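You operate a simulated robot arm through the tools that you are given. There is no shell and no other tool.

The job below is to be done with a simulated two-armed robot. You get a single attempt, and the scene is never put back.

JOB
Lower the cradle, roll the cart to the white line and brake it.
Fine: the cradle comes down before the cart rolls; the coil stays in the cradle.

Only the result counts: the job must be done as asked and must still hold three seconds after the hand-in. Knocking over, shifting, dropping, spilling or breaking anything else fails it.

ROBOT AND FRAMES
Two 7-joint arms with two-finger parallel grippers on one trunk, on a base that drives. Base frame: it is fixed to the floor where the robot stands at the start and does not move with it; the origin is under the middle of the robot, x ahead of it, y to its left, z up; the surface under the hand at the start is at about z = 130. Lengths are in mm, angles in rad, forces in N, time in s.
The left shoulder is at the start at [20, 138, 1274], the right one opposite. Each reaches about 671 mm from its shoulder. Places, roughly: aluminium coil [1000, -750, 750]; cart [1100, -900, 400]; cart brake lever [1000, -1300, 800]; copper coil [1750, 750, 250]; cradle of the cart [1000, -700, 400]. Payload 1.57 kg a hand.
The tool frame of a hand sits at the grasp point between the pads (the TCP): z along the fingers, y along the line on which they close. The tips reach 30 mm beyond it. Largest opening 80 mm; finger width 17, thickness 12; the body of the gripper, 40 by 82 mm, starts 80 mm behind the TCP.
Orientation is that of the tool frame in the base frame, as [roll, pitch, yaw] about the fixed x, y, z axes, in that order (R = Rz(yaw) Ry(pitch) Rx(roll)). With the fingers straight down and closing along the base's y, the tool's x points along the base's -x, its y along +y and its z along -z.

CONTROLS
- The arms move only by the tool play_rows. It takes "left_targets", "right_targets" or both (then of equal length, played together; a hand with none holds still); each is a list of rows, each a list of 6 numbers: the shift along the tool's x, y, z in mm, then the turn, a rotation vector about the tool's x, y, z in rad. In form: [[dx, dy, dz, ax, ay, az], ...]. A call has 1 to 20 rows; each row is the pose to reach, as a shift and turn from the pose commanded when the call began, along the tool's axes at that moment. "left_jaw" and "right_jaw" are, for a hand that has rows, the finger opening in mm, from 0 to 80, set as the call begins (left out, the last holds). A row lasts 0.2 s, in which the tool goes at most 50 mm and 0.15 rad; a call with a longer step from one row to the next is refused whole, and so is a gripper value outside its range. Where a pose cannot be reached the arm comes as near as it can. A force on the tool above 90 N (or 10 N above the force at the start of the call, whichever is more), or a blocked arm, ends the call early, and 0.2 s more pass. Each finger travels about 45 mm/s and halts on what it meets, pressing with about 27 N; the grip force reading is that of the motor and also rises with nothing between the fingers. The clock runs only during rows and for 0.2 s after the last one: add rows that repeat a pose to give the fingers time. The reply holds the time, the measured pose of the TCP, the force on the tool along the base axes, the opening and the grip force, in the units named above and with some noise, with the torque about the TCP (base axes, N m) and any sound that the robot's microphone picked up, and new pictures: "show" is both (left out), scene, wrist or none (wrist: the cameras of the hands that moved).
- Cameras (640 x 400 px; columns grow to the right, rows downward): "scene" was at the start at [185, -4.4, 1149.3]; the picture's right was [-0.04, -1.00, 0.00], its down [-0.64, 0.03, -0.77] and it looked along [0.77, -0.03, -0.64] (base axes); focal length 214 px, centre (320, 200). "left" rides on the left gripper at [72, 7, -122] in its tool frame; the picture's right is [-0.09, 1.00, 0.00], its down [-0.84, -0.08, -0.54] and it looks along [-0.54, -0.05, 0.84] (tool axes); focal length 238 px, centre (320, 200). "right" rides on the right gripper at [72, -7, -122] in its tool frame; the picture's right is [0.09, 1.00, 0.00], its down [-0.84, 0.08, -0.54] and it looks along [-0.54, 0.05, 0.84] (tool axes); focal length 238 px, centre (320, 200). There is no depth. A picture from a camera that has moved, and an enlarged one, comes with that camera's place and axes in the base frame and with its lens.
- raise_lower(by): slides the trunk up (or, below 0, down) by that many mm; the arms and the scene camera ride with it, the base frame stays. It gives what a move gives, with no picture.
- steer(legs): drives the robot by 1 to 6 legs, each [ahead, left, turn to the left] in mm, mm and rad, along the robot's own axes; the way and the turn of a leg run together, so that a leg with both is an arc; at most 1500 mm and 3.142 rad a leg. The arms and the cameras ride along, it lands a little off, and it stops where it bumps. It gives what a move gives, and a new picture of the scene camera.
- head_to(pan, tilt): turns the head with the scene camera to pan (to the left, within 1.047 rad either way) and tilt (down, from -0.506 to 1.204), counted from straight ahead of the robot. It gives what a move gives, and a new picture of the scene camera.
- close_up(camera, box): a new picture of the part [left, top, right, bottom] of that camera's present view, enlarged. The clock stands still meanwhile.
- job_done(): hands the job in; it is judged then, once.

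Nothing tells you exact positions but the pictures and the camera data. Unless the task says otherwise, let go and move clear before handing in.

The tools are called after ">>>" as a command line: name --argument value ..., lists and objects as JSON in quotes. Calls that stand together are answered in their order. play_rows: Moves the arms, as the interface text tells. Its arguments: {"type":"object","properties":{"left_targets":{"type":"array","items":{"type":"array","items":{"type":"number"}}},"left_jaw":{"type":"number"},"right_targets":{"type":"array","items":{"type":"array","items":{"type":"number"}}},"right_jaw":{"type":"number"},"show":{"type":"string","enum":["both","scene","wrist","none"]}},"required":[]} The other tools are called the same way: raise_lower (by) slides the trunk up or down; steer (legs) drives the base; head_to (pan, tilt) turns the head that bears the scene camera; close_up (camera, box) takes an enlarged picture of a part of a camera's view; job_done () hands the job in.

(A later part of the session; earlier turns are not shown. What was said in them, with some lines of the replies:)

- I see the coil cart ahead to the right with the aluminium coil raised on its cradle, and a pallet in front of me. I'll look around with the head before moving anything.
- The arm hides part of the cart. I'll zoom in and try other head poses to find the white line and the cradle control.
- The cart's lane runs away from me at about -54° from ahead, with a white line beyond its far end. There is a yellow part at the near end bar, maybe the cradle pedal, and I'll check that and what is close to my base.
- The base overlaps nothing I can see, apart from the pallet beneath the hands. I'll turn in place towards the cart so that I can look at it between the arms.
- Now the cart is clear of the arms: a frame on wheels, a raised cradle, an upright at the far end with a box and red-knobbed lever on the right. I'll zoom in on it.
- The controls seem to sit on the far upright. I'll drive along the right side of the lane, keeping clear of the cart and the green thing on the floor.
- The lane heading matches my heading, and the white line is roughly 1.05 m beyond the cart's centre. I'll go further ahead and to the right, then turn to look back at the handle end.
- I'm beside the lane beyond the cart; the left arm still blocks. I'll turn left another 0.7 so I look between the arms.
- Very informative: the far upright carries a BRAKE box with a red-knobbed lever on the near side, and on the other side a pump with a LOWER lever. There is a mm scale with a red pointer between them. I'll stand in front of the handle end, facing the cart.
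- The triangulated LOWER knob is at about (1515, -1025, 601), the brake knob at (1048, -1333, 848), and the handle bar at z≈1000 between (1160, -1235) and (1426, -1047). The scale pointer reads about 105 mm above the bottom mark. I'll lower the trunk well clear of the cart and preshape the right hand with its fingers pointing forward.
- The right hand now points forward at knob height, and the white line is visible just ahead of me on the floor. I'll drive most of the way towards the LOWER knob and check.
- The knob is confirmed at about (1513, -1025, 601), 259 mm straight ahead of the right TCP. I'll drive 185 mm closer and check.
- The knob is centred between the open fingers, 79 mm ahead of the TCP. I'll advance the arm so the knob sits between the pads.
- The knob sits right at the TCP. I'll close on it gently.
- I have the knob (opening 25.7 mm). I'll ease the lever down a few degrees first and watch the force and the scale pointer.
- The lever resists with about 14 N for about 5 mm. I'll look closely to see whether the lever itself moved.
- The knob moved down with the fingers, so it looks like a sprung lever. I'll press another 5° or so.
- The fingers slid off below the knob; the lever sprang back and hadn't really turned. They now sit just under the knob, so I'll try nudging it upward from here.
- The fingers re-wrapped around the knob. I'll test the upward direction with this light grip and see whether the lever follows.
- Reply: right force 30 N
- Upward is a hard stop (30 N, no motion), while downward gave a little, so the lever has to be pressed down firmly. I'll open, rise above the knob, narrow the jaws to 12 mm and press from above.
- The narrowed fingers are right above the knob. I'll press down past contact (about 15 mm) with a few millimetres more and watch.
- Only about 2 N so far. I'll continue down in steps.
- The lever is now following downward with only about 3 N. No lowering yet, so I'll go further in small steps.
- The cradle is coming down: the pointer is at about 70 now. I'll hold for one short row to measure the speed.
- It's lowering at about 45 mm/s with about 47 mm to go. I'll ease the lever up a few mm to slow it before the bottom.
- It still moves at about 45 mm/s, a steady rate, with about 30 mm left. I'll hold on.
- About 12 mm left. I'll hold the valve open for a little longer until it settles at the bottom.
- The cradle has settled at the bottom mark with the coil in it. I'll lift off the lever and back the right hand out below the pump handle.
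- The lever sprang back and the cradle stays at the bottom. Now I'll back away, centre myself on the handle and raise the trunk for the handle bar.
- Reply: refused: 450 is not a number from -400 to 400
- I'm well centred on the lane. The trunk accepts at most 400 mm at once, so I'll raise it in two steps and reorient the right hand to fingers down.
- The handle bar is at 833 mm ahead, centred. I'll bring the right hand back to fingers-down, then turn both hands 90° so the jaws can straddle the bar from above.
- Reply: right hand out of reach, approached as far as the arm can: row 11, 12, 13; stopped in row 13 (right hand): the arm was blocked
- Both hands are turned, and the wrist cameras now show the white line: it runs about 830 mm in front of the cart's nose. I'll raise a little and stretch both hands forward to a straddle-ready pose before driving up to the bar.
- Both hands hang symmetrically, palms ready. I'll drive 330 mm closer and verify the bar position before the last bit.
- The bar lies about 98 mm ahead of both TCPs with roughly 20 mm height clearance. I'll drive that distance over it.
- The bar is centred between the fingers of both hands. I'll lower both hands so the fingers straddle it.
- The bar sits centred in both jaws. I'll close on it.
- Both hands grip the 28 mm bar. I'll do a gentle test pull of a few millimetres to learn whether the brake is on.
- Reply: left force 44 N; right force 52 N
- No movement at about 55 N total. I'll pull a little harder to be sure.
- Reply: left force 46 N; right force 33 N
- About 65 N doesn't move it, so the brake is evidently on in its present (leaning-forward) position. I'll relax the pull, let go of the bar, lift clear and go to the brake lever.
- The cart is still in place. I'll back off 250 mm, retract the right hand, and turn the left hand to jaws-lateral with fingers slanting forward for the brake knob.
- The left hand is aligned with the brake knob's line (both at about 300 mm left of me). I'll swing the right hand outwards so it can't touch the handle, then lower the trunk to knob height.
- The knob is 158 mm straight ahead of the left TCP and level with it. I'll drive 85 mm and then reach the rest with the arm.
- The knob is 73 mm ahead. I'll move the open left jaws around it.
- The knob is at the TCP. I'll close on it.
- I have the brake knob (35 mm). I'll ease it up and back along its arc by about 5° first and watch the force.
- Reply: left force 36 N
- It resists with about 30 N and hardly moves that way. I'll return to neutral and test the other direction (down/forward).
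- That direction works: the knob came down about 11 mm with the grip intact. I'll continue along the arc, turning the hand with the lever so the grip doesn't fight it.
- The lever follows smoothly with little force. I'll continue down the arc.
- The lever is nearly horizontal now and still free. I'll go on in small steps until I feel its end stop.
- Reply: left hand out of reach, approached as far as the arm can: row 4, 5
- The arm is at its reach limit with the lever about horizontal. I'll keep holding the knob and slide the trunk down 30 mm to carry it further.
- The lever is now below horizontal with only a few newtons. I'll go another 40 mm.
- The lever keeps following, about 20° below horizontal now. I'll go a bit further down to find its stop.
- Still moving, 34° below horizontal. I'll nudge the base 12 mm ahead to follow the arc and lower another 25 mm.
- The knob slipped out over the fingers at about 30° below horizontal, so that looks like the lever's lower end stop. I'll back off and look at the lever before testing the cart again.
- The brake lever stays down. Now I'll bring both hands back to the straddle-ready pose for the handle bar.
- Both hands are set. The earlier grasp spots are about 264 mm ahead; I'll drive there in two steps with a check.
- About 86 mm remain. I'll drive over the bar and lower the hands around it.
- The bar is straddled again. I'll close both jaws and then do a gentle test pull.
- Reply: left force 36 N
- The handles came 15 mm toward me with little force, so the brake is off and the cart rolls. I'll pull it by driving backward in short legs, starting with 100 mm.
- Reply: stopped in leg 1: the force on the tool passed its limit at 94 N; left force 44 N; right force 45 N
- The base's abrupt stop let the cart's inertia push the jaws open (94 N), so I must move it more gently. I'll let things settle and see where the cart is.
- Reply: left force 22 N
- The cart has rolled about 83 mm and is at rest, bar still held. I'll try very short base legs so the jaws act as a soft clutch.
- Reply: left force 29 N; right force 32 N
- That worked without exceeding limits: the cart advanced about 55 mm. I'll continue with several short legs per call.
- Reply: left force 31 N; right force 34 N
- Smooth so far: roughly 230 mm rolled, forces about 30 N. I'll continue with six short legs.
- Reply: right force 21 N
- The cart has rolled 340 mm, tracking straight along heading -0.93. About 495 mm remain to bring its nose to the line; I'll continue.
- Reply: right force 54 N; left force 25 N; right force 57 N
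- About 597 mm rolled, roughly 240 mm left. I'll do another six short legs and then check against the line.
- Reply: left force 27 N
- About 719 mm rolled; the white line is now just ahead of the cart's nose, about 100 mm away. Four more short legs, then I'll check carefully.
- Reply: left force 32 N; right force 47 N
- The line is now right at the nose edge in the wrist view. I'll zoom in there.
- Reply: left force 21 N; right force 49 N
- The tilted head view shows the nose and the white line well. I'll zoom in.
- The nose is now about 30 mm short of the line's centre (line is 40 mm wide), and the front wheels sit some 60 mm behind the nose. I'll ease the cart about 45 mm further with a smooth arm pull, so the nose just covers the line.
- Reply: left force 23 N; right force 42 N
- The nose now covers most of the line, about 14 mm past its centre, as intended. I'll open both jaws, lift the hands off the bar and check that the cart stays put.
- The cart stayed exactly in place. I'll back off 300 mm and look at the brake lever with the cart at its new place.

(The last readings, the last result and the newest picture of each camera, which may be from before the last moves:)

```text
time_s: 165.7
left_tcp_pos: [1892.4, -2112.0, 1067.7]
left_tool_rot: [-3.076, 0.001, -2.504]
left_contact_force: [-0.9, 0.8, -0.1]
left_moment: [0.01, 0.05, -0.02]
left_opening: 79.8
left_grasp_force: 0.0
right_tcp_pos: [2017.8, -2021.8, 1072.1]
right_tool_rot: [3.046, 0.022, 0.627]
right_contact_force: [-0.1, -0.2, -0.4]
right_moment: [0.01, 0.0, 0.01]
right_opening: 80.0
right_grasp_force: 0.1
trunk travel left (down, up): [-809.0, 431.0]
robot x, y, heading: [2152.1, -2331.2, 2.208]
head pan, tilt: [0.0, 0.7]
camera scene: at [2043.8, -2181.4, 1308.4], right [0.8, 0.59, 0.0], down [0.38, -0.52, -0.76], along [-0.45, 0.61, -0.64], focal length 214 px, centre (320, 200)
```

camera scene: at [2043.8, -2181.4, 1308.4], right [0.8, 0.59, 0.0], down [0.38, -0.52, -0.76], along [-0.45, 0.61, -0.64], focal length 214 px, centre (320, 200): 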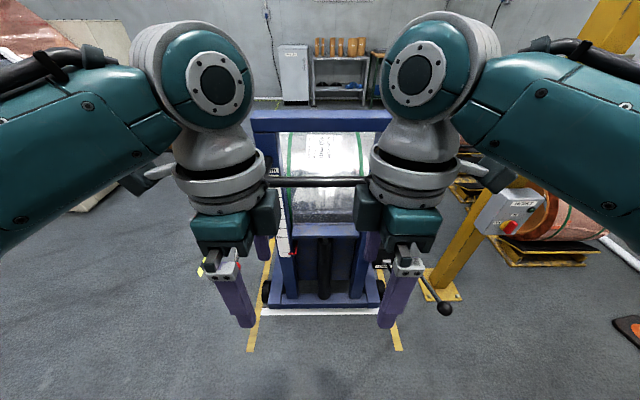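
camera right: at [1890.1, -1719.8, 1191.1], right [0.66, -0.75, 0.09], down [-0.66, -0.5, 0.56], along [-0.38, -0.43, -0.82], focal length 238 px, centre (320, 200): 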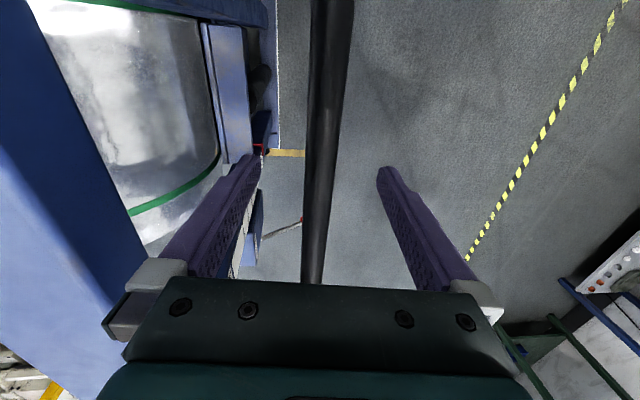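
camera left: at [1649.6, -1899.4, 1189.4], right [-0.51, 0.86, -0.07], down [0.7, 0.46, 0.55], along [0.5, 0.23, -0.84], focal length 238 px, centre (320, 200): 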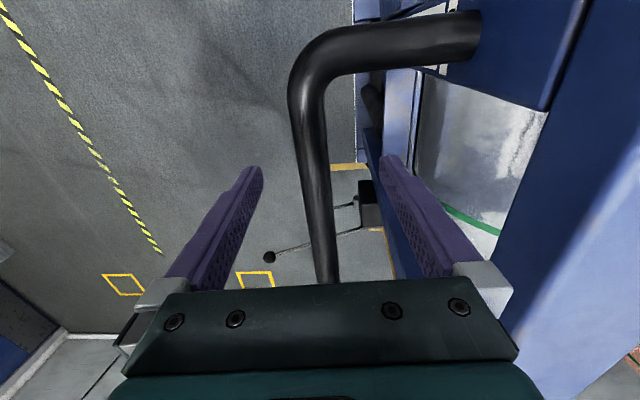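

The cart sits with its nose on the line. Now I'll set up the left hand to push the brake knob up from below: first straighten both wrists and shift them.

>>> play_rows --left_targets '[[25, -5, 0, -0.0165, 0, 0], [50, -10, 0, -0.033, 0, 0], [75, -15, 0, -0.05, 0, 0], [100, -20, 0, -0.066, 0, 0], [100, -20, 0, -0.066, 0, 0]]' --right_targets '[[11, 16, 0, 0.024, 0, 0], [22, 32, 0, 0.048, 0, 0], [33, 48, 0, 0.072, 0, 0], [45, 64, 0, 0.096, 0, 0], [45, 64, 0, 0.096, 0, 0]]' --show "none"

>>> play_rows --left_targets '[[10.5, -2.7, 0, 0, 0, -0.143], [21, -5.4, 0, 0, 0, -0.286], [31.6, -8, 0, 0, 0, -0.429], [42, -11, 0, 0, 0, -0.571], [52.7, -13.6, 0, 0, 0, -0.714], [63, -16.4, 0, 0, 0, -0.857], [74, -19, 0, 0, 0, -1.0], [84, -22, 0, 0, 0, -1.143], [95, -24.5, 0, 0, 0, -1.286], [105, -27, 0, 0, 0, -1.428], [116, -30, 0, 0, 0, -1.571], [116, -30, 0, 0, 0, -1.571]]' --show "none"

>>> play_rows --left_targets '[[-10, 0, 0, 0, -0.138, 0], [-20, 0, 0, 0, -0.276, 0], [-30, 0, 0, 0, -0.415, 0], [-40, 0, 0, 0, -0.553, 0], [-50, 0, 0, 0, -0.691, 0], [-60, 0, 0, 0, -0.829, 0], [-70, 0, 0, 0, -0.967, 0], [-80, 0, 0, 0, -1.105, 0], [-90, 0, 0, 0, -1.244, 0], [-100, 0, 0, 0, -1.382, 0], [-105, 0, 0, 0, -1.52, 0], [-105, 0, 0, 0, -1.52, 0]]' --left_jaw 20

```text
time_s: 166.9
left_tcp_pos: [1822.7, -2188.8, 1069.5]
left_tool_rot: [3.141, -0.002, -2.505]
left_contact_force: [0.5, 1.0, -0.5]
left_moment: [0.01, -0.01, 0.01]
left_opening: 80.1
left_grasp_force: 0.0
right_tcp_pos: [2092.0, -2046.7, 1075.9]
right_tool_rot: [3.139, 0.022, 0.627]
right_contact_force: [-0.1, 0.3, -0.8]
right_moment: [0.01, 0.04, -0.01]
right_opening: 79.8
right_grasp_force: 0.1
trunk travel left (down, up): [-809.0, 431.0]
robot x, y, heading: [2152.8, -2332.4, 2.206]
head pan, tilt: [0.0, 0.7]
```

```text
time_s: 169.5
left_tcp_pos: [1748.1, -2282.0, 1068.2]
left_tool_rot: [3.141, -0.001, -0.931]
left_contact_force: [0.5, 0.6, -1.0]
left_moment: [0.01, -0.02, 0.02]
left_opening: 80.0
left_grasp_force: 0.0
right_tcp_pos: [2091.6, -2046.1, 1077.2]
right_tool_rot: [3.141, 0.02, 0.629]
right_contact_force: [-0.1, 0.1, -0.3]
right_moment: [0.01, 0.02, 0.01]
right_opening: 79.9
right_grasp_force: 0.0
trunk travel left (down, up): [-809.0, 431.0]
robot x, y, heading: [2152.7, -2330.2, 2.209]
head pan, tilt: [0.0, 0.7]
```

```text
time_s: 172.1
left_tcp_pos: [1686.7, -2195.6, 1069.7]
left_tool_rot: [-3.134, 1.521, -0.928]
left_contact_force: [-0.2, -0.3, 0.8]
left_moment: [-0.03, 0.01, 0.05]
left_opening: 20.1
left_grasp_force: 0.0
right_tcp_pos: [2092.3, -2046.5, 1075.6]
right_tool_rot: [-3.141, 0.021, 0.628]
right_contact_force: [0.7, -0.5, 0.1]
right_moment: [0.0, -0.02, 0.0]
right_opening: 80.0
right_grasp_force: 0.1
trunk travel left (down, up): [-809.0, 431.0]
robot x, y, heading: [2155.1, -2328.6, 2.209]
head pan, tilt: [0.0, 0.7]
camera scene: at [2043.8, -2181.3, 1308.4], right [0.8, 0.59, 0.0], down [0.38, -0.52, -0.76], along [-0.45, 0.61, -0.64], focal length 214 px, centre (320, 200)
camera left: at [1757.8, -2300.7, 1003.7], right [-0.8, -0.59, 0.09], down [0.36, -0.36, 0.86], along [-0.48, 0.73, 0.5], focal length 238 px, centre (320, 200)
```

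scene: 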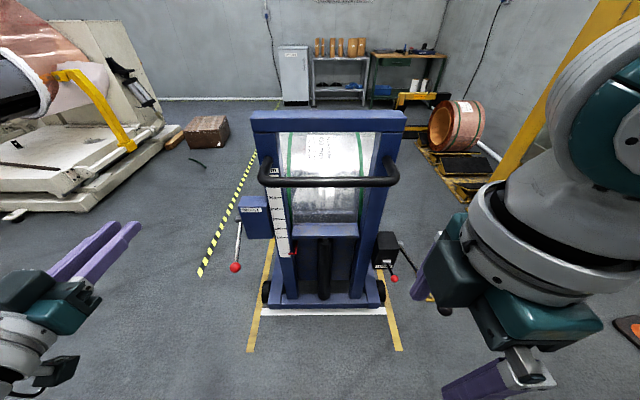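
left: 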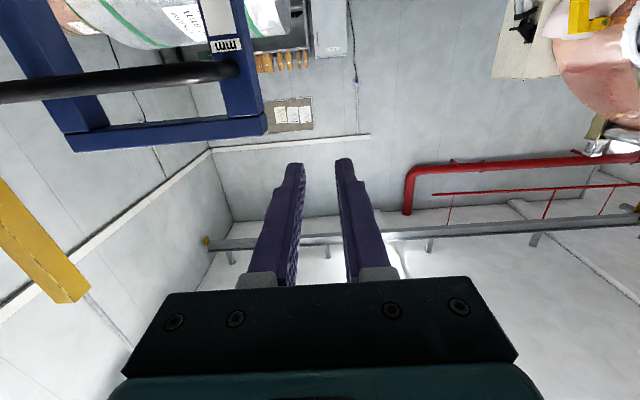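

The knob shows up about 600 mm ahead and 292 mm left, in line with the left hand at 295. I'll lower the trunk by 448 mm so the fingers come in just under the knob.

>>> raise_lower --by -400

>>> raise_lower --by -50

>>> close_up --camera "left" --box '[0, 0, 640, 400]'

>>> close_up --camera "scene" --box '[0, 0, 640, 400]'

```text
time_s: 175.9
left_tcp_pos: [1686.5, -2198.1, 669.6]
left_tool_rot: [-3.134, 1.52, -0.926]
left_contact_force: [0.8, -0.2, 0.9]
left_moment: [-0.02, -0.01, -0.02]
left_opening: 19.9
left_grasp_force: 0.0
right_tcp_pos: [2091.9, -2045.0, 677.0]
right_tool_rot: [3.141, 0.021, 0.628]
right_contact_force: [0.9, 0.5, 0.1]
right_moment: [-0.02, 0.0, 0.02]
right_opening: 79.8
right_grasp_force: 0.1
trunk travel left (down, up): [-409.0, 831.0]
robot x, y, heading: [2153.6, -2329.1, 2.208]
head pan, tilt: [0.0, 0.7]
```

```text
time_s: 176.8
left_tcp_pos: [1685.4, -2196.4, 619.9]
left_tool_rot: [-3.135, 1.52, -0.925]
left_contact_force: [0.1, 0.3, 0.4]
left_moment: [-0.01, -0.01, 0.03]
left_opening: 19.7
left_grasp_force: 0.0
right_tcp_pos: [2091.4, -2045.7, 626.1]
right_tool_rot: [-3.141, 0.021, 0.628]
right_contact_force: [0.8, -0.5, 0.1]
right_moment: [-0.01, -0.04, -0.04]
right_opening: 80.2
right_grasp_force: 0.1
trunk travel left (down, up): [-359.0, 881.0]
robot x, y, heading: [2154.7, -2325.3, 2.211]
head pan, tilt: [0.0, 0.7]
```

```text
1.00 times, centred on (320, 200) of left (not enlarged: the box is as wide or as high as the picture)
camera zoom: at [1757.6, -2300.8, 553.9], right [-0.8, -0.59, 0.09], down [0.36, -0.36, 0.86], along [-0.48, 0.73, 0.5], focal length 238 px, centre (320, 200)
```

zoom: 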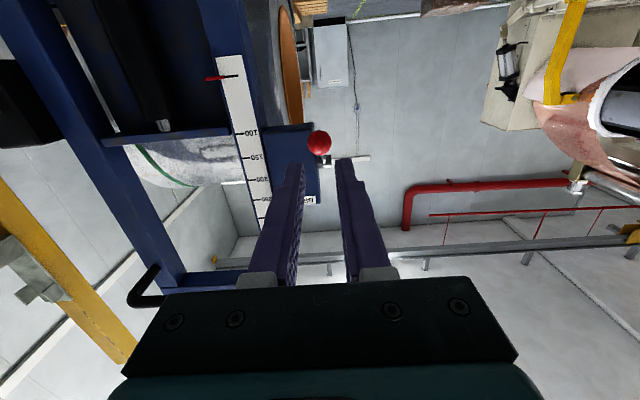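

```text
1.00 times, centred on (320, 200) of scene (not enlarged: the box is as wide or as high as the picture)
camera zoom: at [2043.8, -2181.3, 858.4], right [0.8, 0.59, 0.0], down [0.38, -0.52, -0.77], along [-0.45, 0.61, -0.64], focal length 214 px, centre (320, 200)
```

zoom: 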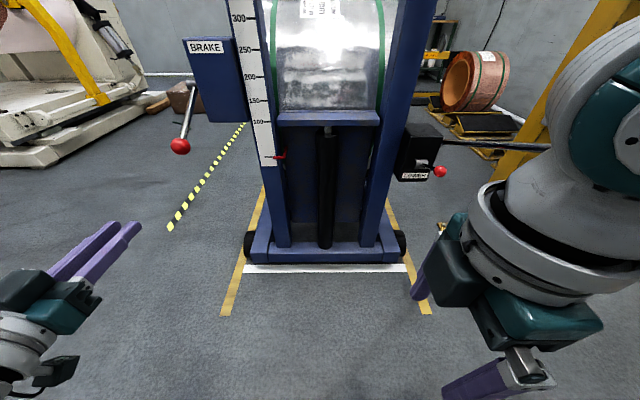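

The knob is triangulated at about (1567, -2024, 655): 210 mm ahead and 6 mm right of the left TCP. I'll drop 12 mm more for clearance, set the jaw gap to 24 mm, and drive in under the knob.

>>> raise_lower --by -12

>>> play_rows --left_targets '[[0, -3, 0, 0, 0, 0], [0, -6, 0, 0, 0, 0], [0, -6, 0, 0, 0, 0]]' --left_jaw 24 --show "none"

>>> steer --legs '[[130, 0, 0]]'

>>> close_up --camera "left" --box '[0, 0, 640, 400]'

```text
time_s: 177.4
left_tcp_pos: [1685.9, -2197.2, 607.7]
left_tool_rot: [-3.135, 1.52, -0.928]
left_contact_force: [0.3, 0.1, 0.3]
left_moment: [-0.01, 0.02, 0.0]
left_opening: 20.1
left_grasp_force: 0.0
right_tcp_pos: [2091.5, -2044.8, 614.1]
right_tool_rot: [-3.141, 0.021, 0.627]
right_contact_force: [-0.3, -0.4, -1.3]
right_moment: [0.01, -0.02, -0.07]
right_opening: 80.1
right_grasp_force: 0.2
trunk travel left (down, up): [-347.0, 893.0]
robot x, y, heading: [2150.5, -2330.5, 2.207]
head pan, tilt: [0.0, 0.7]
```

```text
time_s: 178.2
left_tcp_pos: [1690.0, -2192.7, 607.8]
left_tool_rot: [-3.135, 1.519, -0.932]
left_contact_force: [0.2, -0.5, 1.0]
left_moment: [0.02, 0.05, 0.03]
left_opening: 24.0
left_grasp_force: 0.0
right_tcp_pos: [2091.5, -2045.2, 613.5]
right_tool_rot: [3.141, 0.021, 0.628]
right_contact_force: [0.2, 0.1, 0.3]
right_moment: [0.04, -0.03, 0.03]
right_opening: 80.0
right_grasp_force: 0.1
trunk travel left (down, up): [-347.0, 893.0]
robot x, y, heading: [2154.5, -2326.6, 2.204]
head pan, tilt: [0.0, 0.7]
```

```text
time_s: 179.5
left_tcp_pos: [1616.1, -2091.7, 608.3]
left_tool_rot: [-3.134, 1.519, -0.927]
left_contact_force: [0.6, 0.7, -0.3]
left_moment: [-0.01, -0.01, -0.02]
left_opening: 24.0
left_grasp_force: 0.2
right_tcp_pos: [2017.0, -1944.5, 614.2]
right_tool_rot: [3.139, 0.021, 0.629]
right_contact_force: [0.7, -0.3, 0.3]
right_moment: [0.01, -0.02, 0.0]
right_opening: 79.8
right_grasp_force: 0.0
trunk travel left (down, up): [-347.0, 893.0]
robot x, y, heading: [2075.8, -2230.9, 2.207]
head pan, tilt: [0.0, 0.7]
camera scene: at [1968.1, -2079.9, 846.4], right [0.8, 0.6, 0.0], down [0.38, -0.52, -0.76], along [-0.46, 0.61, -0.64], focal length 214 px, centre (320, 200)
```

scene: 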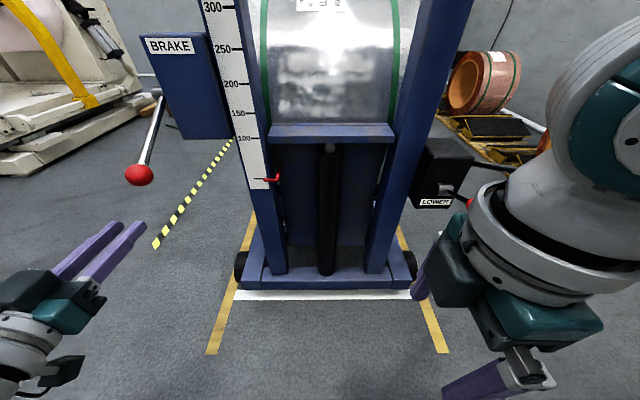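

```text
1.00 times, centred on (320, 200) of left (not enlarged: the box is as wide or as high as the picture)
camera zoom: at [1686.8, -2196.3, 542.0], right [-0.8, -0.59, 0.09], down [0.36, -0.35, 0.86], along [-0.48, 0.73, 0.5], focal length 238 px, centre (320, 200)
```

zoom: 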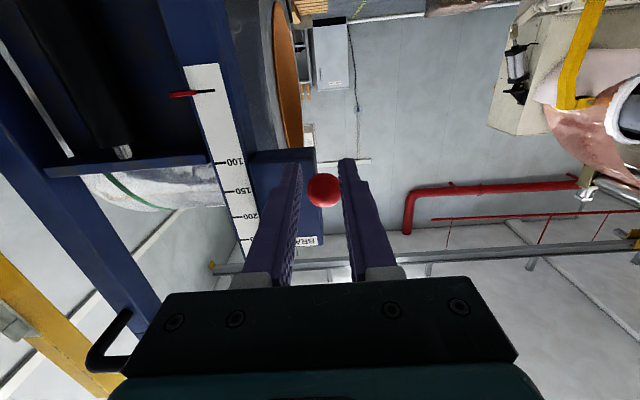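

The knob is now 84 mm ahead and laterally aligned, about 20 mm above the fingers. I'll drive 80 mm in under it.

>>> steer --legs '[[80, 0, 0]]'

>>> close_up --camera "left" --box '[0, 0, 640, 400]'

>>> close_up --camera "scene" --box '[0, 60, 320, 360]'

```text
time_s: 180.6
left_tcp_pos: [1568.8, -2028.9, 607.3]
left_tool_rot: [-3.136, 1.518, -0.926]
left_contact_force: [-0.3, -0.6, -0.4]
left_moment: [0.0, -0.02, 0.0]
left_opening: 24.1
left_grasp_force: 0.0
right_tcp_pos: [1968.4, -1880.9, 614.4]
right_tool_rot: [3.139, 0.021, 0.63]
right_contact_force: [0.0, -0.4, -0.3]
right_moment: [0.03, 0.0, 0.01]
right_opening: 80.0
right_grasp_force: 0.1
trunk travel left (down, up): [-347.0, 893.0]
robot x, y, heading: [2034.1, -2165.1, 2.212]
head pan, tilt: [0.0, 0.7]
camera scene: at [1921.3, -2016.9, 846.5], right [0.8, 0.6, 0.0], down [0.38, -0.52, -0.77], along [-0.46, 0.61, -0.64], focal length 214 px, centre (320, 200)
```

scene: 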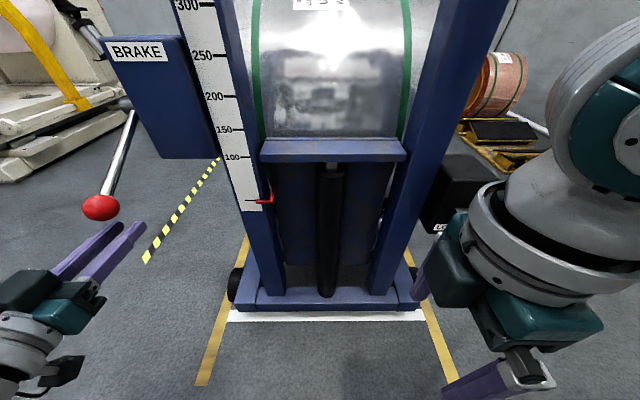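

```text
1.00 times, centred on (320, 200) of left (not enlarged: the box is as wide or as high as the picture)
camera zoom: at [1640.1, -2133.5, 541.9], right [-0.8, -0.59, 0.09], down [0.36, -0.35, 0.86], along [-0.48, 0.73, 0.5], focal length 238 px, centre (320, 200)
```

zoom: 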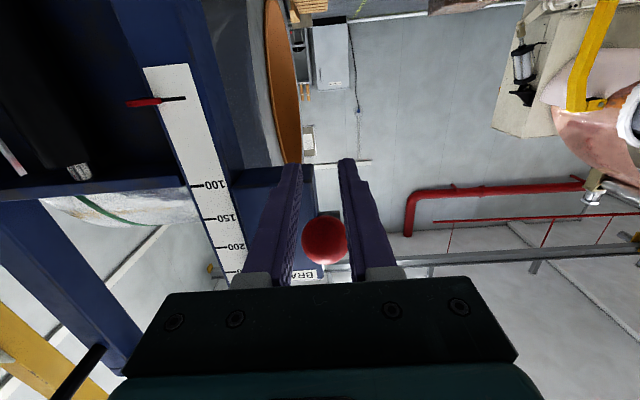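

```text
1.33 times, centred on (160, 210) of scene
camera zoom: at [1921.3, -2016.9, 846.5], right [0.8, 0.6, 0.0], down [0.38, -0.52, -0.77], along [-0.46, 0.61, -0.64], focal length 286 px, centre (533, 187)
```

zoom: 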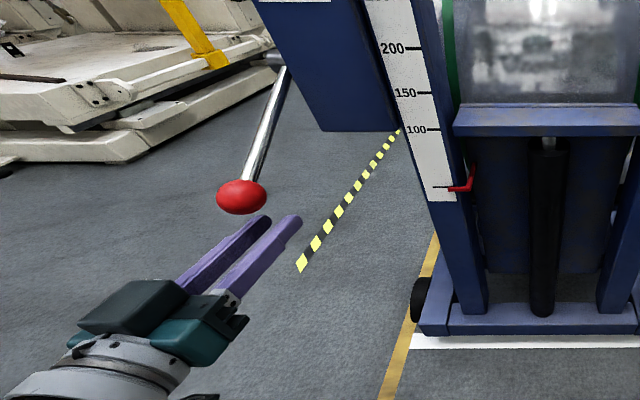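

The knob sits right above the gap of the two fingers. I'll raise the trunk in steps so the fingers lift the lever; first 40 mm.

>>> raise_lower --by 40

>>> close_up --camera "left" --box '[0, 0, 640, 400]'

>>> close_up --camera "scene" --box '[0, 60, 320, 360]'

```text
time_s: 181.4
left_tcp_pos: [1569.6, -2031.4, 645.5]
left_tool_rot: [-3.127, 1.515, -0.917]
left_contact_force: [2.7, -4.5, -7.7]
left_moment: [0.02, -0.04, 0.06]
left_opening: 28.5
left_grasp_force: 5.2
right_tcp_pos: [1970.6, -1883.0, 653.3]
right_tool_rot: [3.138, 0.021, 0.631]
right_contact_force: [0.2, -0.2, 1.2]
right_moment: [-0.04, -0.01, -0.01]
right_opening: 80.1
right_grasp_force: 0.0
trunk travel left (down, up): [-387.0, 853.0]
robot x, y, heading: [2031.3, -2166.4, 2.206]
head pan, tilt: [0.0, 0.7]
```

```text
1.00 times, centred on (320, 200) of left (not enlarged: the box is as wide or as high as the picture)
camera zoom: at [1642.3, -2135.5, 580.8], right [-0.8, -0.59, 0.09], down [0.36, -0.35, 0.87], along [-0.48, 0.73, 0.49], focal length 238 px, centre (320, 200)
```

zoom: 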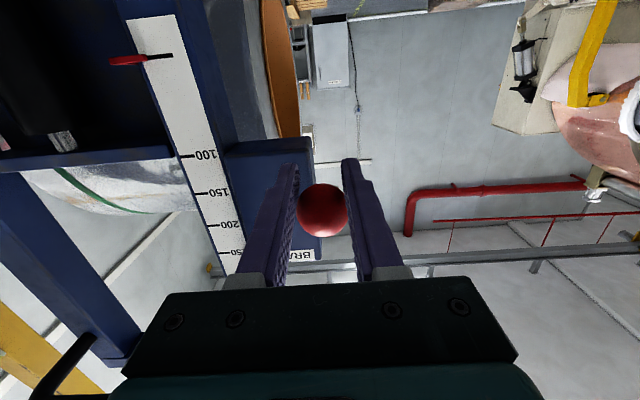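

```text
1.33 times, centred on (160, 210) of scene
camera zoom: at [1922.7, -2018.2, 886.1], right [0.8, 0.6, 0.0], down [0.39, -0.52, -0.76], along [-0.46, 0.61, -0.65], focal length 286 px, centre (533, 187)
```

zoom: 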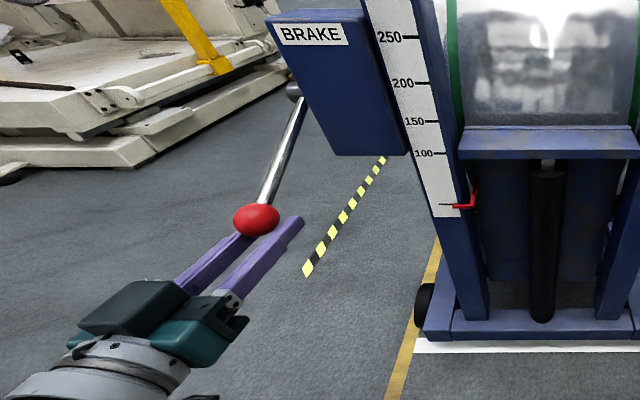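

The knob rests in the V between the fingers and starts to follow (about 8 N). I'll close the gap a little for a firmer seat, then continue raising.

>>> play_rows --left_targets '[[0, 0, 0, 0, 0, 0], [0, 0, 0, 0, 0, 0]]' --left_jaw 15 --show "none"

>>> raise_lower --by 40

>>> close_up --camera "left" --box '[0, 0, 640, 400]'

>>> close_up --camera "scene" --box '[0, 60, 320, 360]'

```text
time_s: 182.0
left_tcp_pos: [1571.4, -2031.4, 647.1]
left_tool_rot: [-3.126, 1.517, -0.918]
left_contact_force: [4.1, -7.6, -5.7]
left_moment: [0.02, -0.03, 0.15]
left_opening: 20.1
left_grasp_force: 2.4
right_tcp_pos: [1970.9, -1884.2, 654.1]
right_tool_rot: [3.138, 0.022, 0.628]
right_contact_force: [-0.2, 0.4, -0.5]
right_moment: [-0.03, 0.01, 0.0]
right_opening: 80.0
right_grasp_force: 0.1
trunk travel left (down, up): [-387.0, 853.0]
robot x, y, heading: [2031.1, -2159.9, 2.213]
head pan, tilt: [0.0, 0.7]
```

```text
time_s: 182.8
left_tcp_pos: [1568.1, -2029.7, 689.2]
left_tool_rot: [-3.128, 1.525, -0.923]
left_contact_force: [1.4, 0.8, -1.3]
left_moment: [0.02, 0.02, -0.01]
left_opening: 16.3
left_grasp_force: 0.8
right_tcp_pos: [1969.5, -1881.7, 694.9]
right_tool_rot: [3.139, 0.021, 0.629]
right_contact_force: [-0.8, 0.4, 0.9]
right_moment: [-0.01, -0.02, -0.02]
right_opening: 79.9
right_grasp_force: 0.1
trunk travel left (down, up): [-427.0, 813.0]
robot x, y, heading: [2032.6, -2165.2, 2.208]
head pan, tilt: [0.0, 0.7]
```

```text
1.00 times, centred on (320, 200) of left (not enlarged: the box is as wide or as high as the picture)
camera zoom: at [1639.9, -2132.6, 622.9], right [-0.8, -0.59, 0.09], down [0.36, -0.36, 0.86], along [-0.48, 0.72, 0.5], focal length 238 px, centre (320, 200)
```

zoom: 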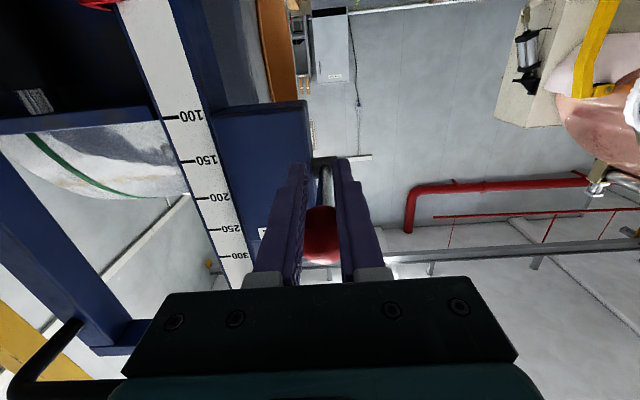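

```text
1.33 times, centred on (160, 210) of scene
camera zoom: at [1921.8, -2017.0, 926.5], right [0.8, 0.6, 0.0], down [0.38, -0.52, -0.76], along [-0.46, 0.61, -0.64], focal length 286 px, centre (533, 187)
```

zoom: 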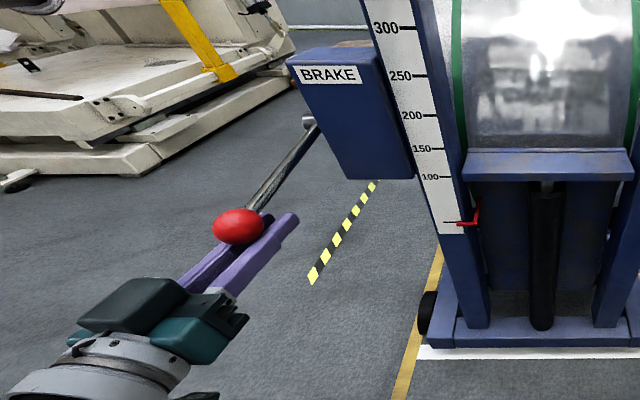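

The lever rides up nicely with about 2 N. I'll continue raising in 50 mm steps.

>>> raise_lower --by 50

>>> close_up --camera "left" --box '[0, 0, 640, 400]'

>>> close_up --camera "scene" --box '[0, 60, 320, 360]'

```text
time_s: 183.7
left_tcp_pos: [1567.4, -2028.9, 738.2]
left_tool_rot: [-3.135, 1.522, -0.927]
left_contact_force: [-0.8, -0.5, -0.2]
left_moment: [0.01, 0.02, -0.02]
left_opening: 14.8
left_grasp_force: 0.1
right_tcp_pos: [1969.0, -1881.9, 744.6]
right_tool_rot: [3.141, 0.019, 0.63]
right_contact_force: [-0.1, 0.0, -0.4]
right_moment: [0.02, 0.01, 0.01]
right_opening: 79.9
right_grasp_force: 0.1
trunk travel left (down, up): [-477.0, 763.0]
robot x, y, heading: [2035.2, -2167.2, 2.212]
head pan, tilt: [0.0, 0.7]
```

```text
1.00 times, centred on (320, 200) of left (not enlarged: the box is as wide or as high as the picture)
camera zoom: at [1639.8, -2133.5, 672.4], right [-0.8, -0.59, 0.09], down [0.36, -0.36, 0.86], along [-0.48, 0.72, 0.5], focal length 238 px, centre (320, 200)
```

zoom: 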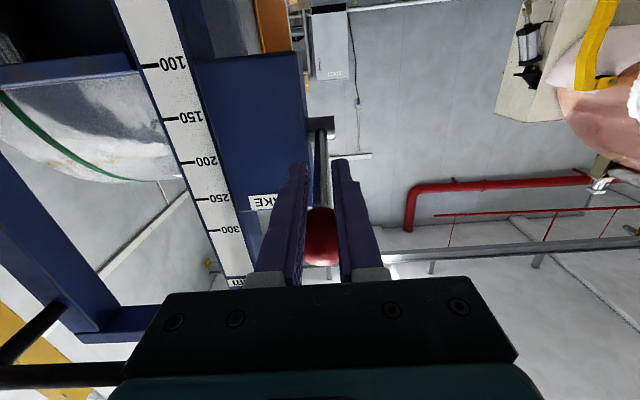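

```text
1.33 times, centred on (160, 210) of scene
camera zoom: at [1921.4, -2017.2, 976.5], right [0.8, 0.6, 0.0], down [0.38, -0.52, -0.76], along [-0.46, 0.61, -0.64], focal length 286 px, centre (533, 187)
```

zoom: 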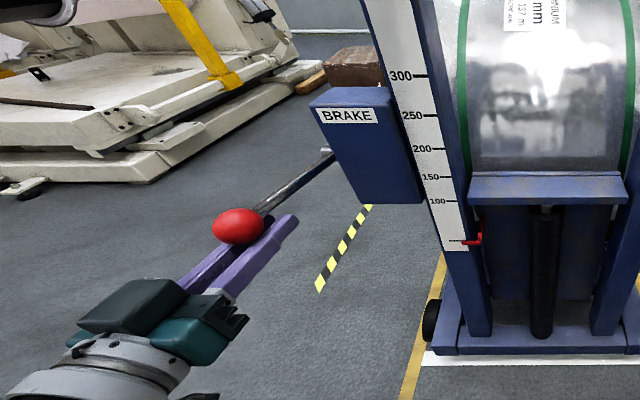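

Still light. Another 50 mm.

>>> raise_lower --by 50

>>> close_up --camera "left" --box '[0, 0, 640, 400]'

>>> close_up --camera "scene" --box '[0, 60, 320, 360]'

```text
time_s: 184.7
left_tcp_pos: [1568.1, -2028.4, 786.5]
left_tool_rot: [-3.133, 1.521, -0.923]
left_contact_force: [0.1, 0.8, -0.4]
left_moment: [0.0, -0.02, -0.02]
left_opening: 14.9
left_grasp_force: 0.1
right_tcp_pos: [1969.7, -1882.2, 793.5]
right_tool_rot: [-3.141, 0.022, 0.63]
right_contact_force: [0.3, -0.6, 0.3]
right_moment: [0.0, -0.01, 0.01]
right_opening: 80.1
right_grasp_force: 0.1
trunk travel left (down, up): [-527.0, 713.0]
robot x, y, heading: [2030.6, -2166.3, 2.208]
head pan, tilt: [0.0, 0.7]
```

```text
1.00 times, centred on (320, 200) of left (not enlarged: the box is as wide or as high as the picture)
camera zoom: at [1640.3, -2133.8, 721.9], right [-0.8, -0.59, 0.09], down [0.36, -0.35, 0.86], along [-0.48, 0.73, 0.5], focal length 238 px, centre (320, 200)
```

zoom: 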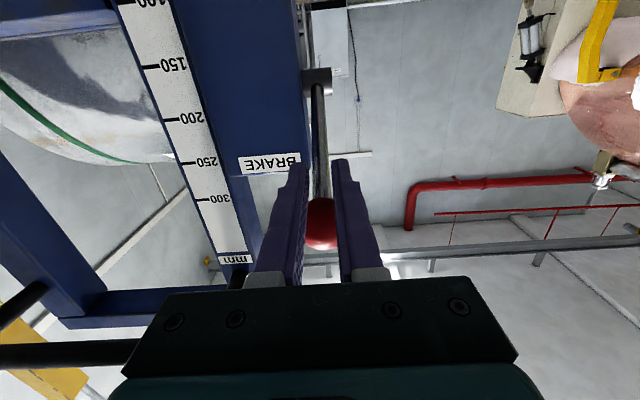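

```text
1.33 times, centred on (160, 210) of scene
camera zoom: at [1921.5, -2017.2, 1026.5], right [0.8, 0.6, 0.0], down [0.38, -0.52, -0.76], along [-0.46, 0.61, -0.64], focal length 286 px, centre (533, 187)
```

zoom: 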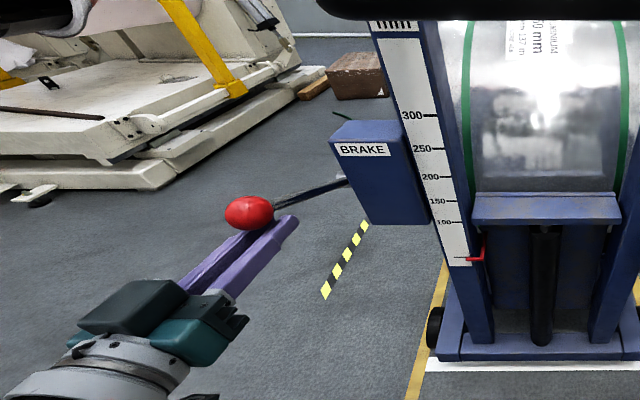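

The rod passes cleanly between the fingers. About 37 mm more to the upper stop; I'll raise 30 and then press gently to the stop.

>>> raise_lower --by 30

>>> close_up --camera "left" --box '[0, 0, 640, 400]'

>>> raise_lower --by 8

>>> close_up --camera "left" --box '[0, 0, 640, 400]'

```text
time_s: 185.4
left_tcp_pos: [1568.2, -2030.5, 816.9]
left_tool_rot: [-3.133, 1.518, -0.925]
left_contact_force: [0.2, 0.1, 0.6]
left_moment: [-0.01, 0.0, 0.0]
left_opening: 14.8
left_grasp_force: 0.0
right_tcp_pos: [1969.3, -1883.0, 824.6]
right_tool_rot: [3.138, 0.021, 0.631]
right_contact_force: [-0.4, 0.1, 0.1]
right_moment: [0.0, -0.03, -0.03]
right_opening: 80.4
right_grasp_force: 0.1
trunk travel left (down, up): [-557.0, 683.0]
robot x, y, heading: [2031.0, -2165.6, 2.212]
head pan, tilt: [0.0, 0.7]
```

```text
1.00 times, centred on (320, 200) of left (not enlarged: the box is as wide or as high as the picture)
camera zoom: at [1640.3, -2133.8, 751.9], right [-0.8, -0.59, 0.09], down [0.36, -0.35, 0.86], along [-0.48, 0.73, 0.5], focal length 238 px, centre (320, 200)
```

zoom: 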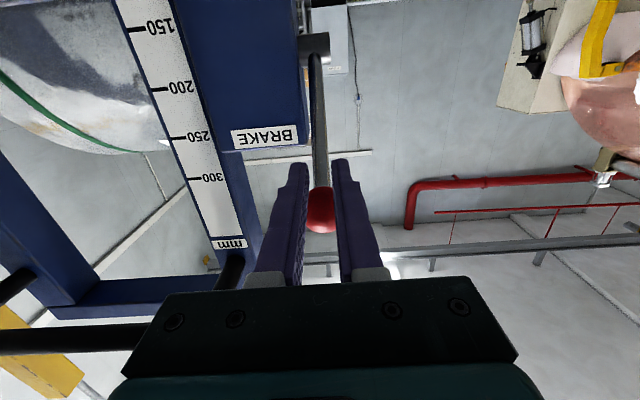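

```text
time_s: 186.0
left_tcp_pos: [1570.4, -2029.5, 825.7]
left_tool_rot: [-3.132, 1.518, -0.924]
left_contact_force: [0.3, 0.3, -1.2]
left_moment: [-0.01, -0.02, -0.01]
left_opening: 15.2
left_grasp_force: 0.2
right_tcp_pos: [1969.1, -1881.5, 831.6]
right_tool_rot: [3.139, 0.023, 0.63]
right_contact_force: [-0.2, 0.3, 0.0]
right_moment: [-0.01, 0.0, 0.05]
right_opening: 80.2
right_grasp_force: 0.1
trunk travel left (down, up): [-565.0, 675.0]
robot x, y, heading: [2033.7, -2164.7, 2.213]
head pan, tilt: [0.0, 0.7]
```

```text
1.00 times, centred on (320, 200) of left (not enlarged: the box is as wide or as high as the picture)
camera zoom: at [1640.5, -2133.8, 759.8], right [-0.8, -0.59, 0.09], down [0.36, -0.35, 0.86], along [-0.48, 0.73, 0.5], focal length 238 px, centre (320, 200)
```

zoom: 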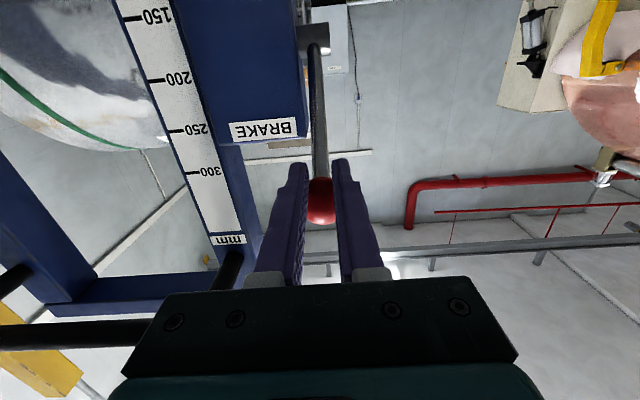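

Nearly at the stop, and the knob has moved toward the fingertips. I'll shift the hand 12 mm forward and lift in small steps until it presses firmly on the stop.

>>> play_rows --left_targets '[[0, 0, 6, 0, 0, 0], [0, 0, 12, 0, 0, 0], [-4, 0, 12, 0, 0, 0], [-8, 0, 12, 0, 0, 0], [-8, 0, 12, 0, 0, 0]]' --show "wrist"

```text
time_s: 187.2
left_tcp_pos: [1563.8, -2021.7, 826.7]
left_tool_rot: [-3.122, 1.503, -0.91]
left_contact_force: [-4.0, -0.2, -28.8]
left_moment: [-0.19, -0.24, -0.01]
left_opening: 21.7
left_grasp_force: 13.2
right_tcp_pos: [1971.5, -1883.1, 831.5]
right_tool_rot: [3.137, 0.021, 0.631]
right_contact_force: [0.3, -0.4, 0.5]
right_moment: [-0.01, 0.02, 0.02]
right_opening: 80.1
right_grasp_force: 0.0
trunk travel left (down, up): [-565.0, 675.0]
robot x, y, heading: [2032.8, -2165.6, 2.206]
head pan, tilt: [0.0, 0.7]
camera left: at [1636.2, -2126.9, 763.8], right [-0.8, -0.59, 0.09], down [0.35, -0.34, 0.87], along [-0.48, 0.73, 0.48], focal length 238 px, centre (320, 200)
```

left: 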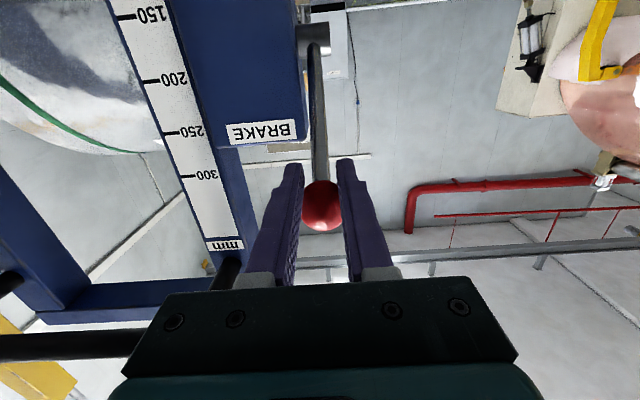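

The lever is against its upper stop (about 29 N, knob at about 849 mm, same as at the start). I'll lower the hand away from the knob and check that the lever stays up.

>>> play_rows --left_targets '[[4, 0, 0, 0, 0, 0], [8, 0, 0, 0, 0, 0], [18, 0, 0, 0, 0, 0], [30, 0, 0, 0, 0, 0], [45, 0, 0, 0, 0, 0], [45, 0, 0, 0, 0, 0], [45, 0, 0, 0, 0, 0]]'

>>> close_up --camera "scene" --box '[0, 60, 320, 360]'

```text
time_s: 188.8
left_tcp_pos: [1562.3, -2020.6, 787.9]
left_tool_rot: [-3.129, 1.52, -0.92]
left_contact_force: [-0.6, 0.7, -0.7]
left_moment: [-0.04, 0.01, 0.0]
left_opening: 15.0
left_grasp_force: 0.2
right_tcp_pos: [1970.4, -1881.5, 832.1]
right_tool_rot: [3.14, 0.02, 0.63]
right_contact_force: [-0.4, 0.9, -0.2]
right_moment: [0.01, 0.0, -0.02]
right_opening: 80.1
right_grasp_force: 0.1
trunk travel left (down, up): [-565.0, 675.0]
robot x, y, heading: [2029.7, -2169.3, 2.21]
head pan, tilt: [0.0, 0.7]
camera scene: at [1921.5, -2017.1, 1064.4], right [0.8, 0.6, 0.0], down [0.38, -0.52, -0.76], along [-0.46, 0.61, -0.64], focal length 214 px, centre (320, 200)
camera left: at [1634.1, -2124.8, 722.1], right [-0.8, -0.59, 0.09], down [0.36, -0.35, 0.86], along [-0.48, 0.73, 0.5], focal length 238 px, centre (320, 200)
```

scene: 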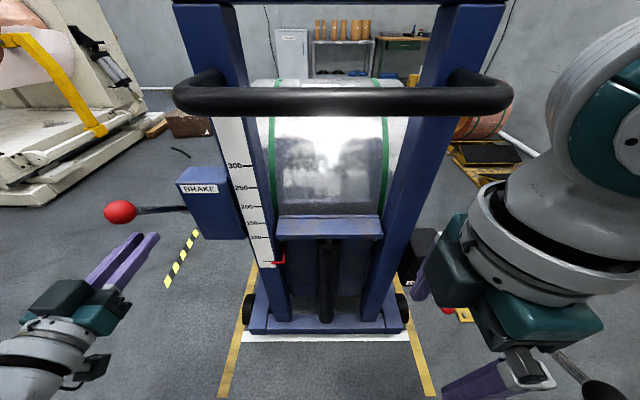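
left: 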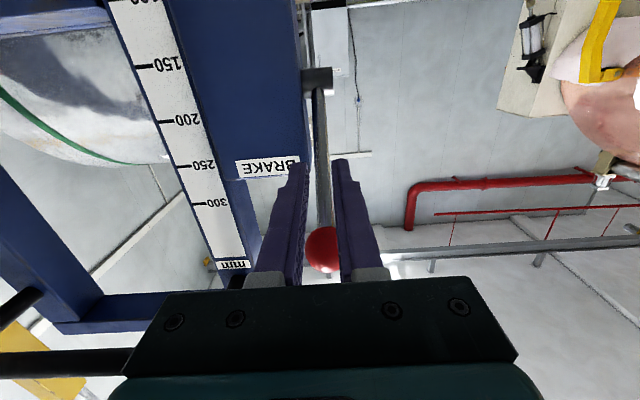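

```text
1.33 times, centred on (160, 210) of scene
camera zoom: at [1921.5, -2017.1, 1064.4], right [0.8, 0.6, 0.0], down [0.38, -0.52, -0.76], along [-0.46, 0.61, -0.64], focal length 286 px, centre (533, 187)
```

zoom: 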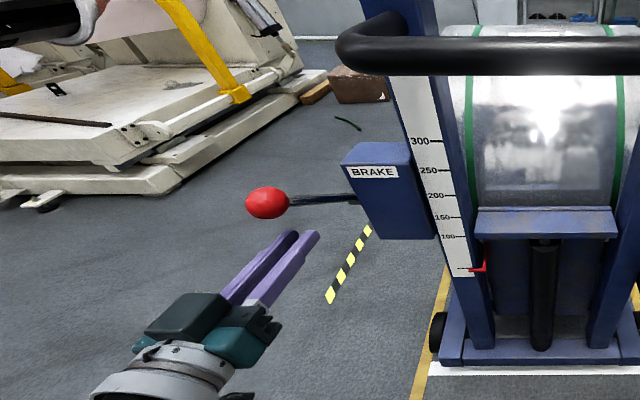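

The lever stays up at about 850 mm. I'll back away and check the cart's position on the line and the cradle once more.

>>> steer --legs '[[-350, 0, 0]]'

>>> raise_lower --by 300

>>> head_to --pan 0.0 --tilt 0.8

>>> close_up --camera "scene" --box '[200, 120, 440, 330]'

```text
time_s: 191.1
left_tcp_pos: [1772.1, -2299.5, 788.1]
left_tool_rot: [-3.135, 1.52, -0.932]
left_contact_force: [0.0, 1.2, -0.5]
left_moment: [-0.04, -0.04, -0.02]
left_opening: 14.9
left_grasp_force: 0.1
right_tcp_pos: [2179.5, -2163.1, 831.5]
right_tool_rot: [3.141, 0.021, 0.625]
right_contact_force: [-0.2, -0.2, -1.1]
right_moment: [-0.02, 0.03, 0.0]
right_opening: 80.1
right_grasp_force: 0.2
trunk travel left (down, up): [-565.0, 675.0]
robot x, y, heading: [2240.3, -2446.3, 2.202]
head pan, tilt: [0.0, 0.7]
camera scene: at [2130.3, -2298.0, 1064.4], right [0.81, 0.59, 0.0], down [0.38, -0.52, -0.76], along [-0.45, 0.62, -0.64], focal length 214 px, centre (320, 200)
```

scene: 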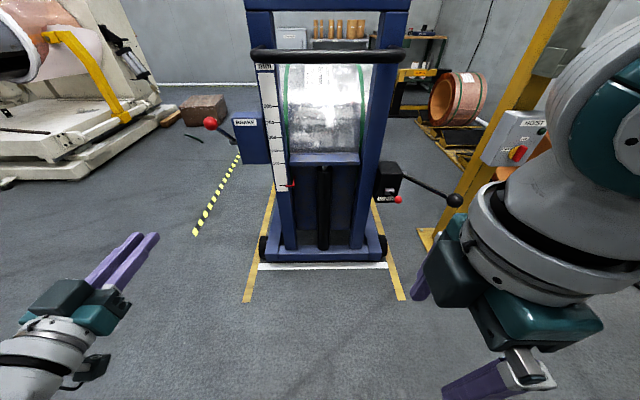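

```text
time_s: 194.1
left_tcp_pos: [1772.0, -2298.6, 1087.3]
left_tool_rot: [-3.132, 1.519, -0.932]
left_contact_force: [0.0, 0.3, 0.1]
left_moment: [0.0, -0.01, 0.0]
left_opening: 14.8
left_grasp_force: 0.0
right_tcp_pos: [2178.6, -2162.4, 1131.8]
right_tool_rot: [3.138, 0.021, 0.624]
right_contact_force: [0.0, -0.4, 0.3]
right_moment: [0.01, -0.02, 0.02]
right_opening: 79.9
right_grasp_force: 0.0
trunk travel left (down, up): [-865.0, 375.0]
robot x, y, heading: [2241.9, -2448.3, 2.204]
head pan, tilt: [0.0, 0.7]
```

```text
time_s: 194.7
left_tcp_pos: [1770.5, -2298.7, 1087.2]
left_tool_rot: [-3.133, 1.521, -0.932]
left_contact_force: [0.8, -0.3, 0.4]
left_moment: [0.04, 0.0, -0.01]
left_opening: 15.2
left_grasp_force: 0.1
right_tcp_pos: [2179.2, -2162.4, 1131.2]
right_tool_rot: [3.141, 0.022, 0.624]
right_contact_force: [-0.8, 0.3, -0.2]
right_moment: [-0.02, 0.02, 0.02]
right_opening: 80.0
right_grasp_force: 0.1
trunk travel left (down, up): [-865.0, 375.0]
robot x, y, heading: [2238.0, -2444.2, 2.206]
head pan, tilt: [0.0, 0.799]
camera scene: at [2132.7, -2301.3, 1356.2], right [0.81, 0.59, 0.0], down [0.42, -0.58, -0.7], along [-0.41, 0.56, -0.72], focal length 214 px, centre (320, 200)
```

scene: 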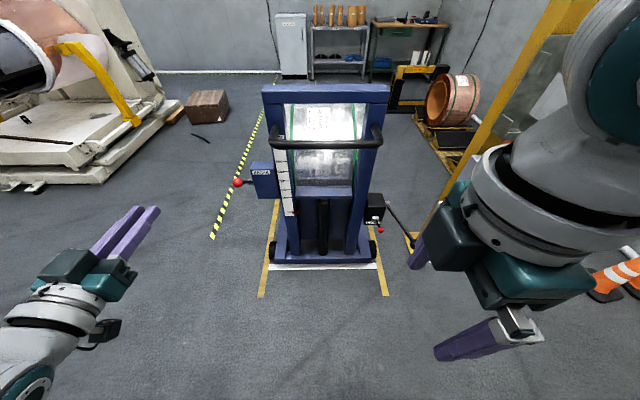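

```text
1.90 times, centred on (320, 225) of scene
camera zoom: at [2132.7, -2301.3, 1356.2], right [0.81, 0.59, 0.0], down [0.42, -0.58, -0.7], along [-0.41, 0.56, -0.72], focal length 408 px, centre (320, 152)
```

zoom: 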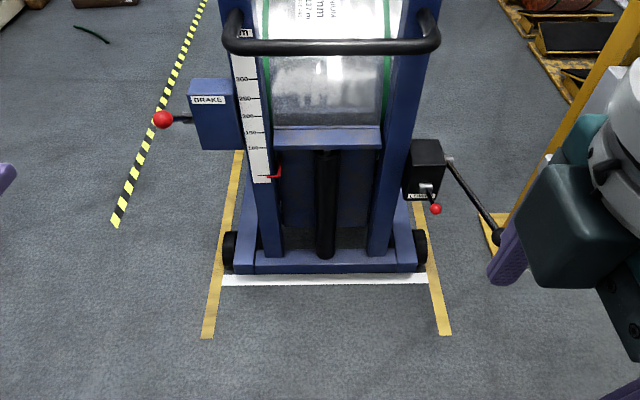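

I'll zoom closer on the nose, wheels and line to measure the final position.

>>> close_up --camera "scene" --box '[255, 215, 395, 305]'

>>> close_up --camera "scene" --box '[225, 150, 305, 220]'

```text
4.44 times, centred on (325, 260) of scene
camera zoom: at [2132.7, -2301.3, 1356.2], right [0.81, 0.59, 0.0], down [0.42, -0.58, -0.7], along [-0.41, 0.56, -0.72], focal length 953 px, centre (298, -67)
```

zoom: 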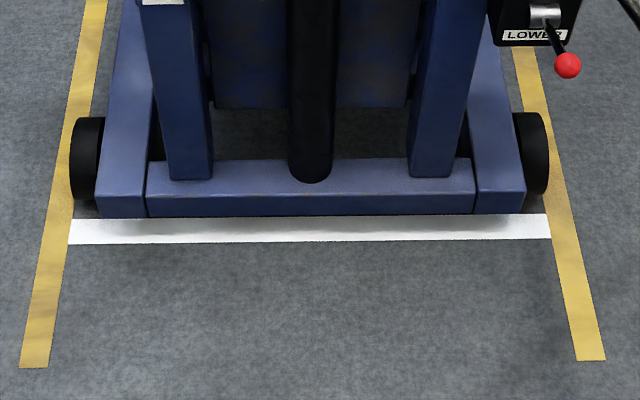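

```text
5.71 times, centred on (265, 185) of scene
camera zoom: at [2132.7, -2301.3, 1356.2], right [0.81, 0.59, 0.0], down [0.42, -0.58, -0.7], along [-0.41, 0.56, -0.72], focal length 1226 px, centre (634, 286)
```

zoom: 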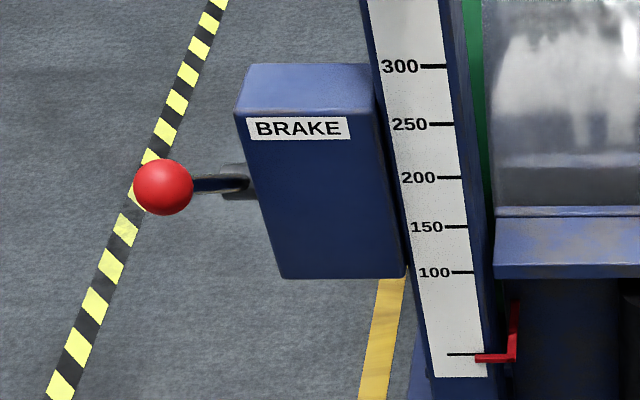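

Everything checks out:
- **Cradle:** it is down at the bottom mark with the coil resting in it.
- **Cart:** its nose is on the white line, about 12 mm past the line's centre.
- **Brake:** the lever is back against its upper stop, where it held the cart at the start.
- **Robot:** both hands are empty and well clear of the cart.

I'm handing in.

>>> job_done

```text
The job is handed in.
```

I lowered the cradle, rolled the cart to the white line and set the brake, then handed the job in. I don't have the verdict yet.

- **Cradle:** it came down fully before the cart rolled. The pointer sits at the bottom mark and the coil is still in the cradle.
- **Cart:** it rolled about 850 mm along its lane. The front edge of its frame is about 12 mm past the centre of the white line. The front wheels are about 50 mm short of it. I took "to the white line" to mean the front edge, so a check based on the wheels would be off by that much.
- **Brake:** the brake was on when I started, so I released it to roll the cart. The lever is now back up against its stop, the same position that held the cart at the start. I did not pull-test the cart again after setting it.
- **Surroundings:** I saw nothing else knocked or shifted. Both hands were empty and clear of the cart when I handed in.
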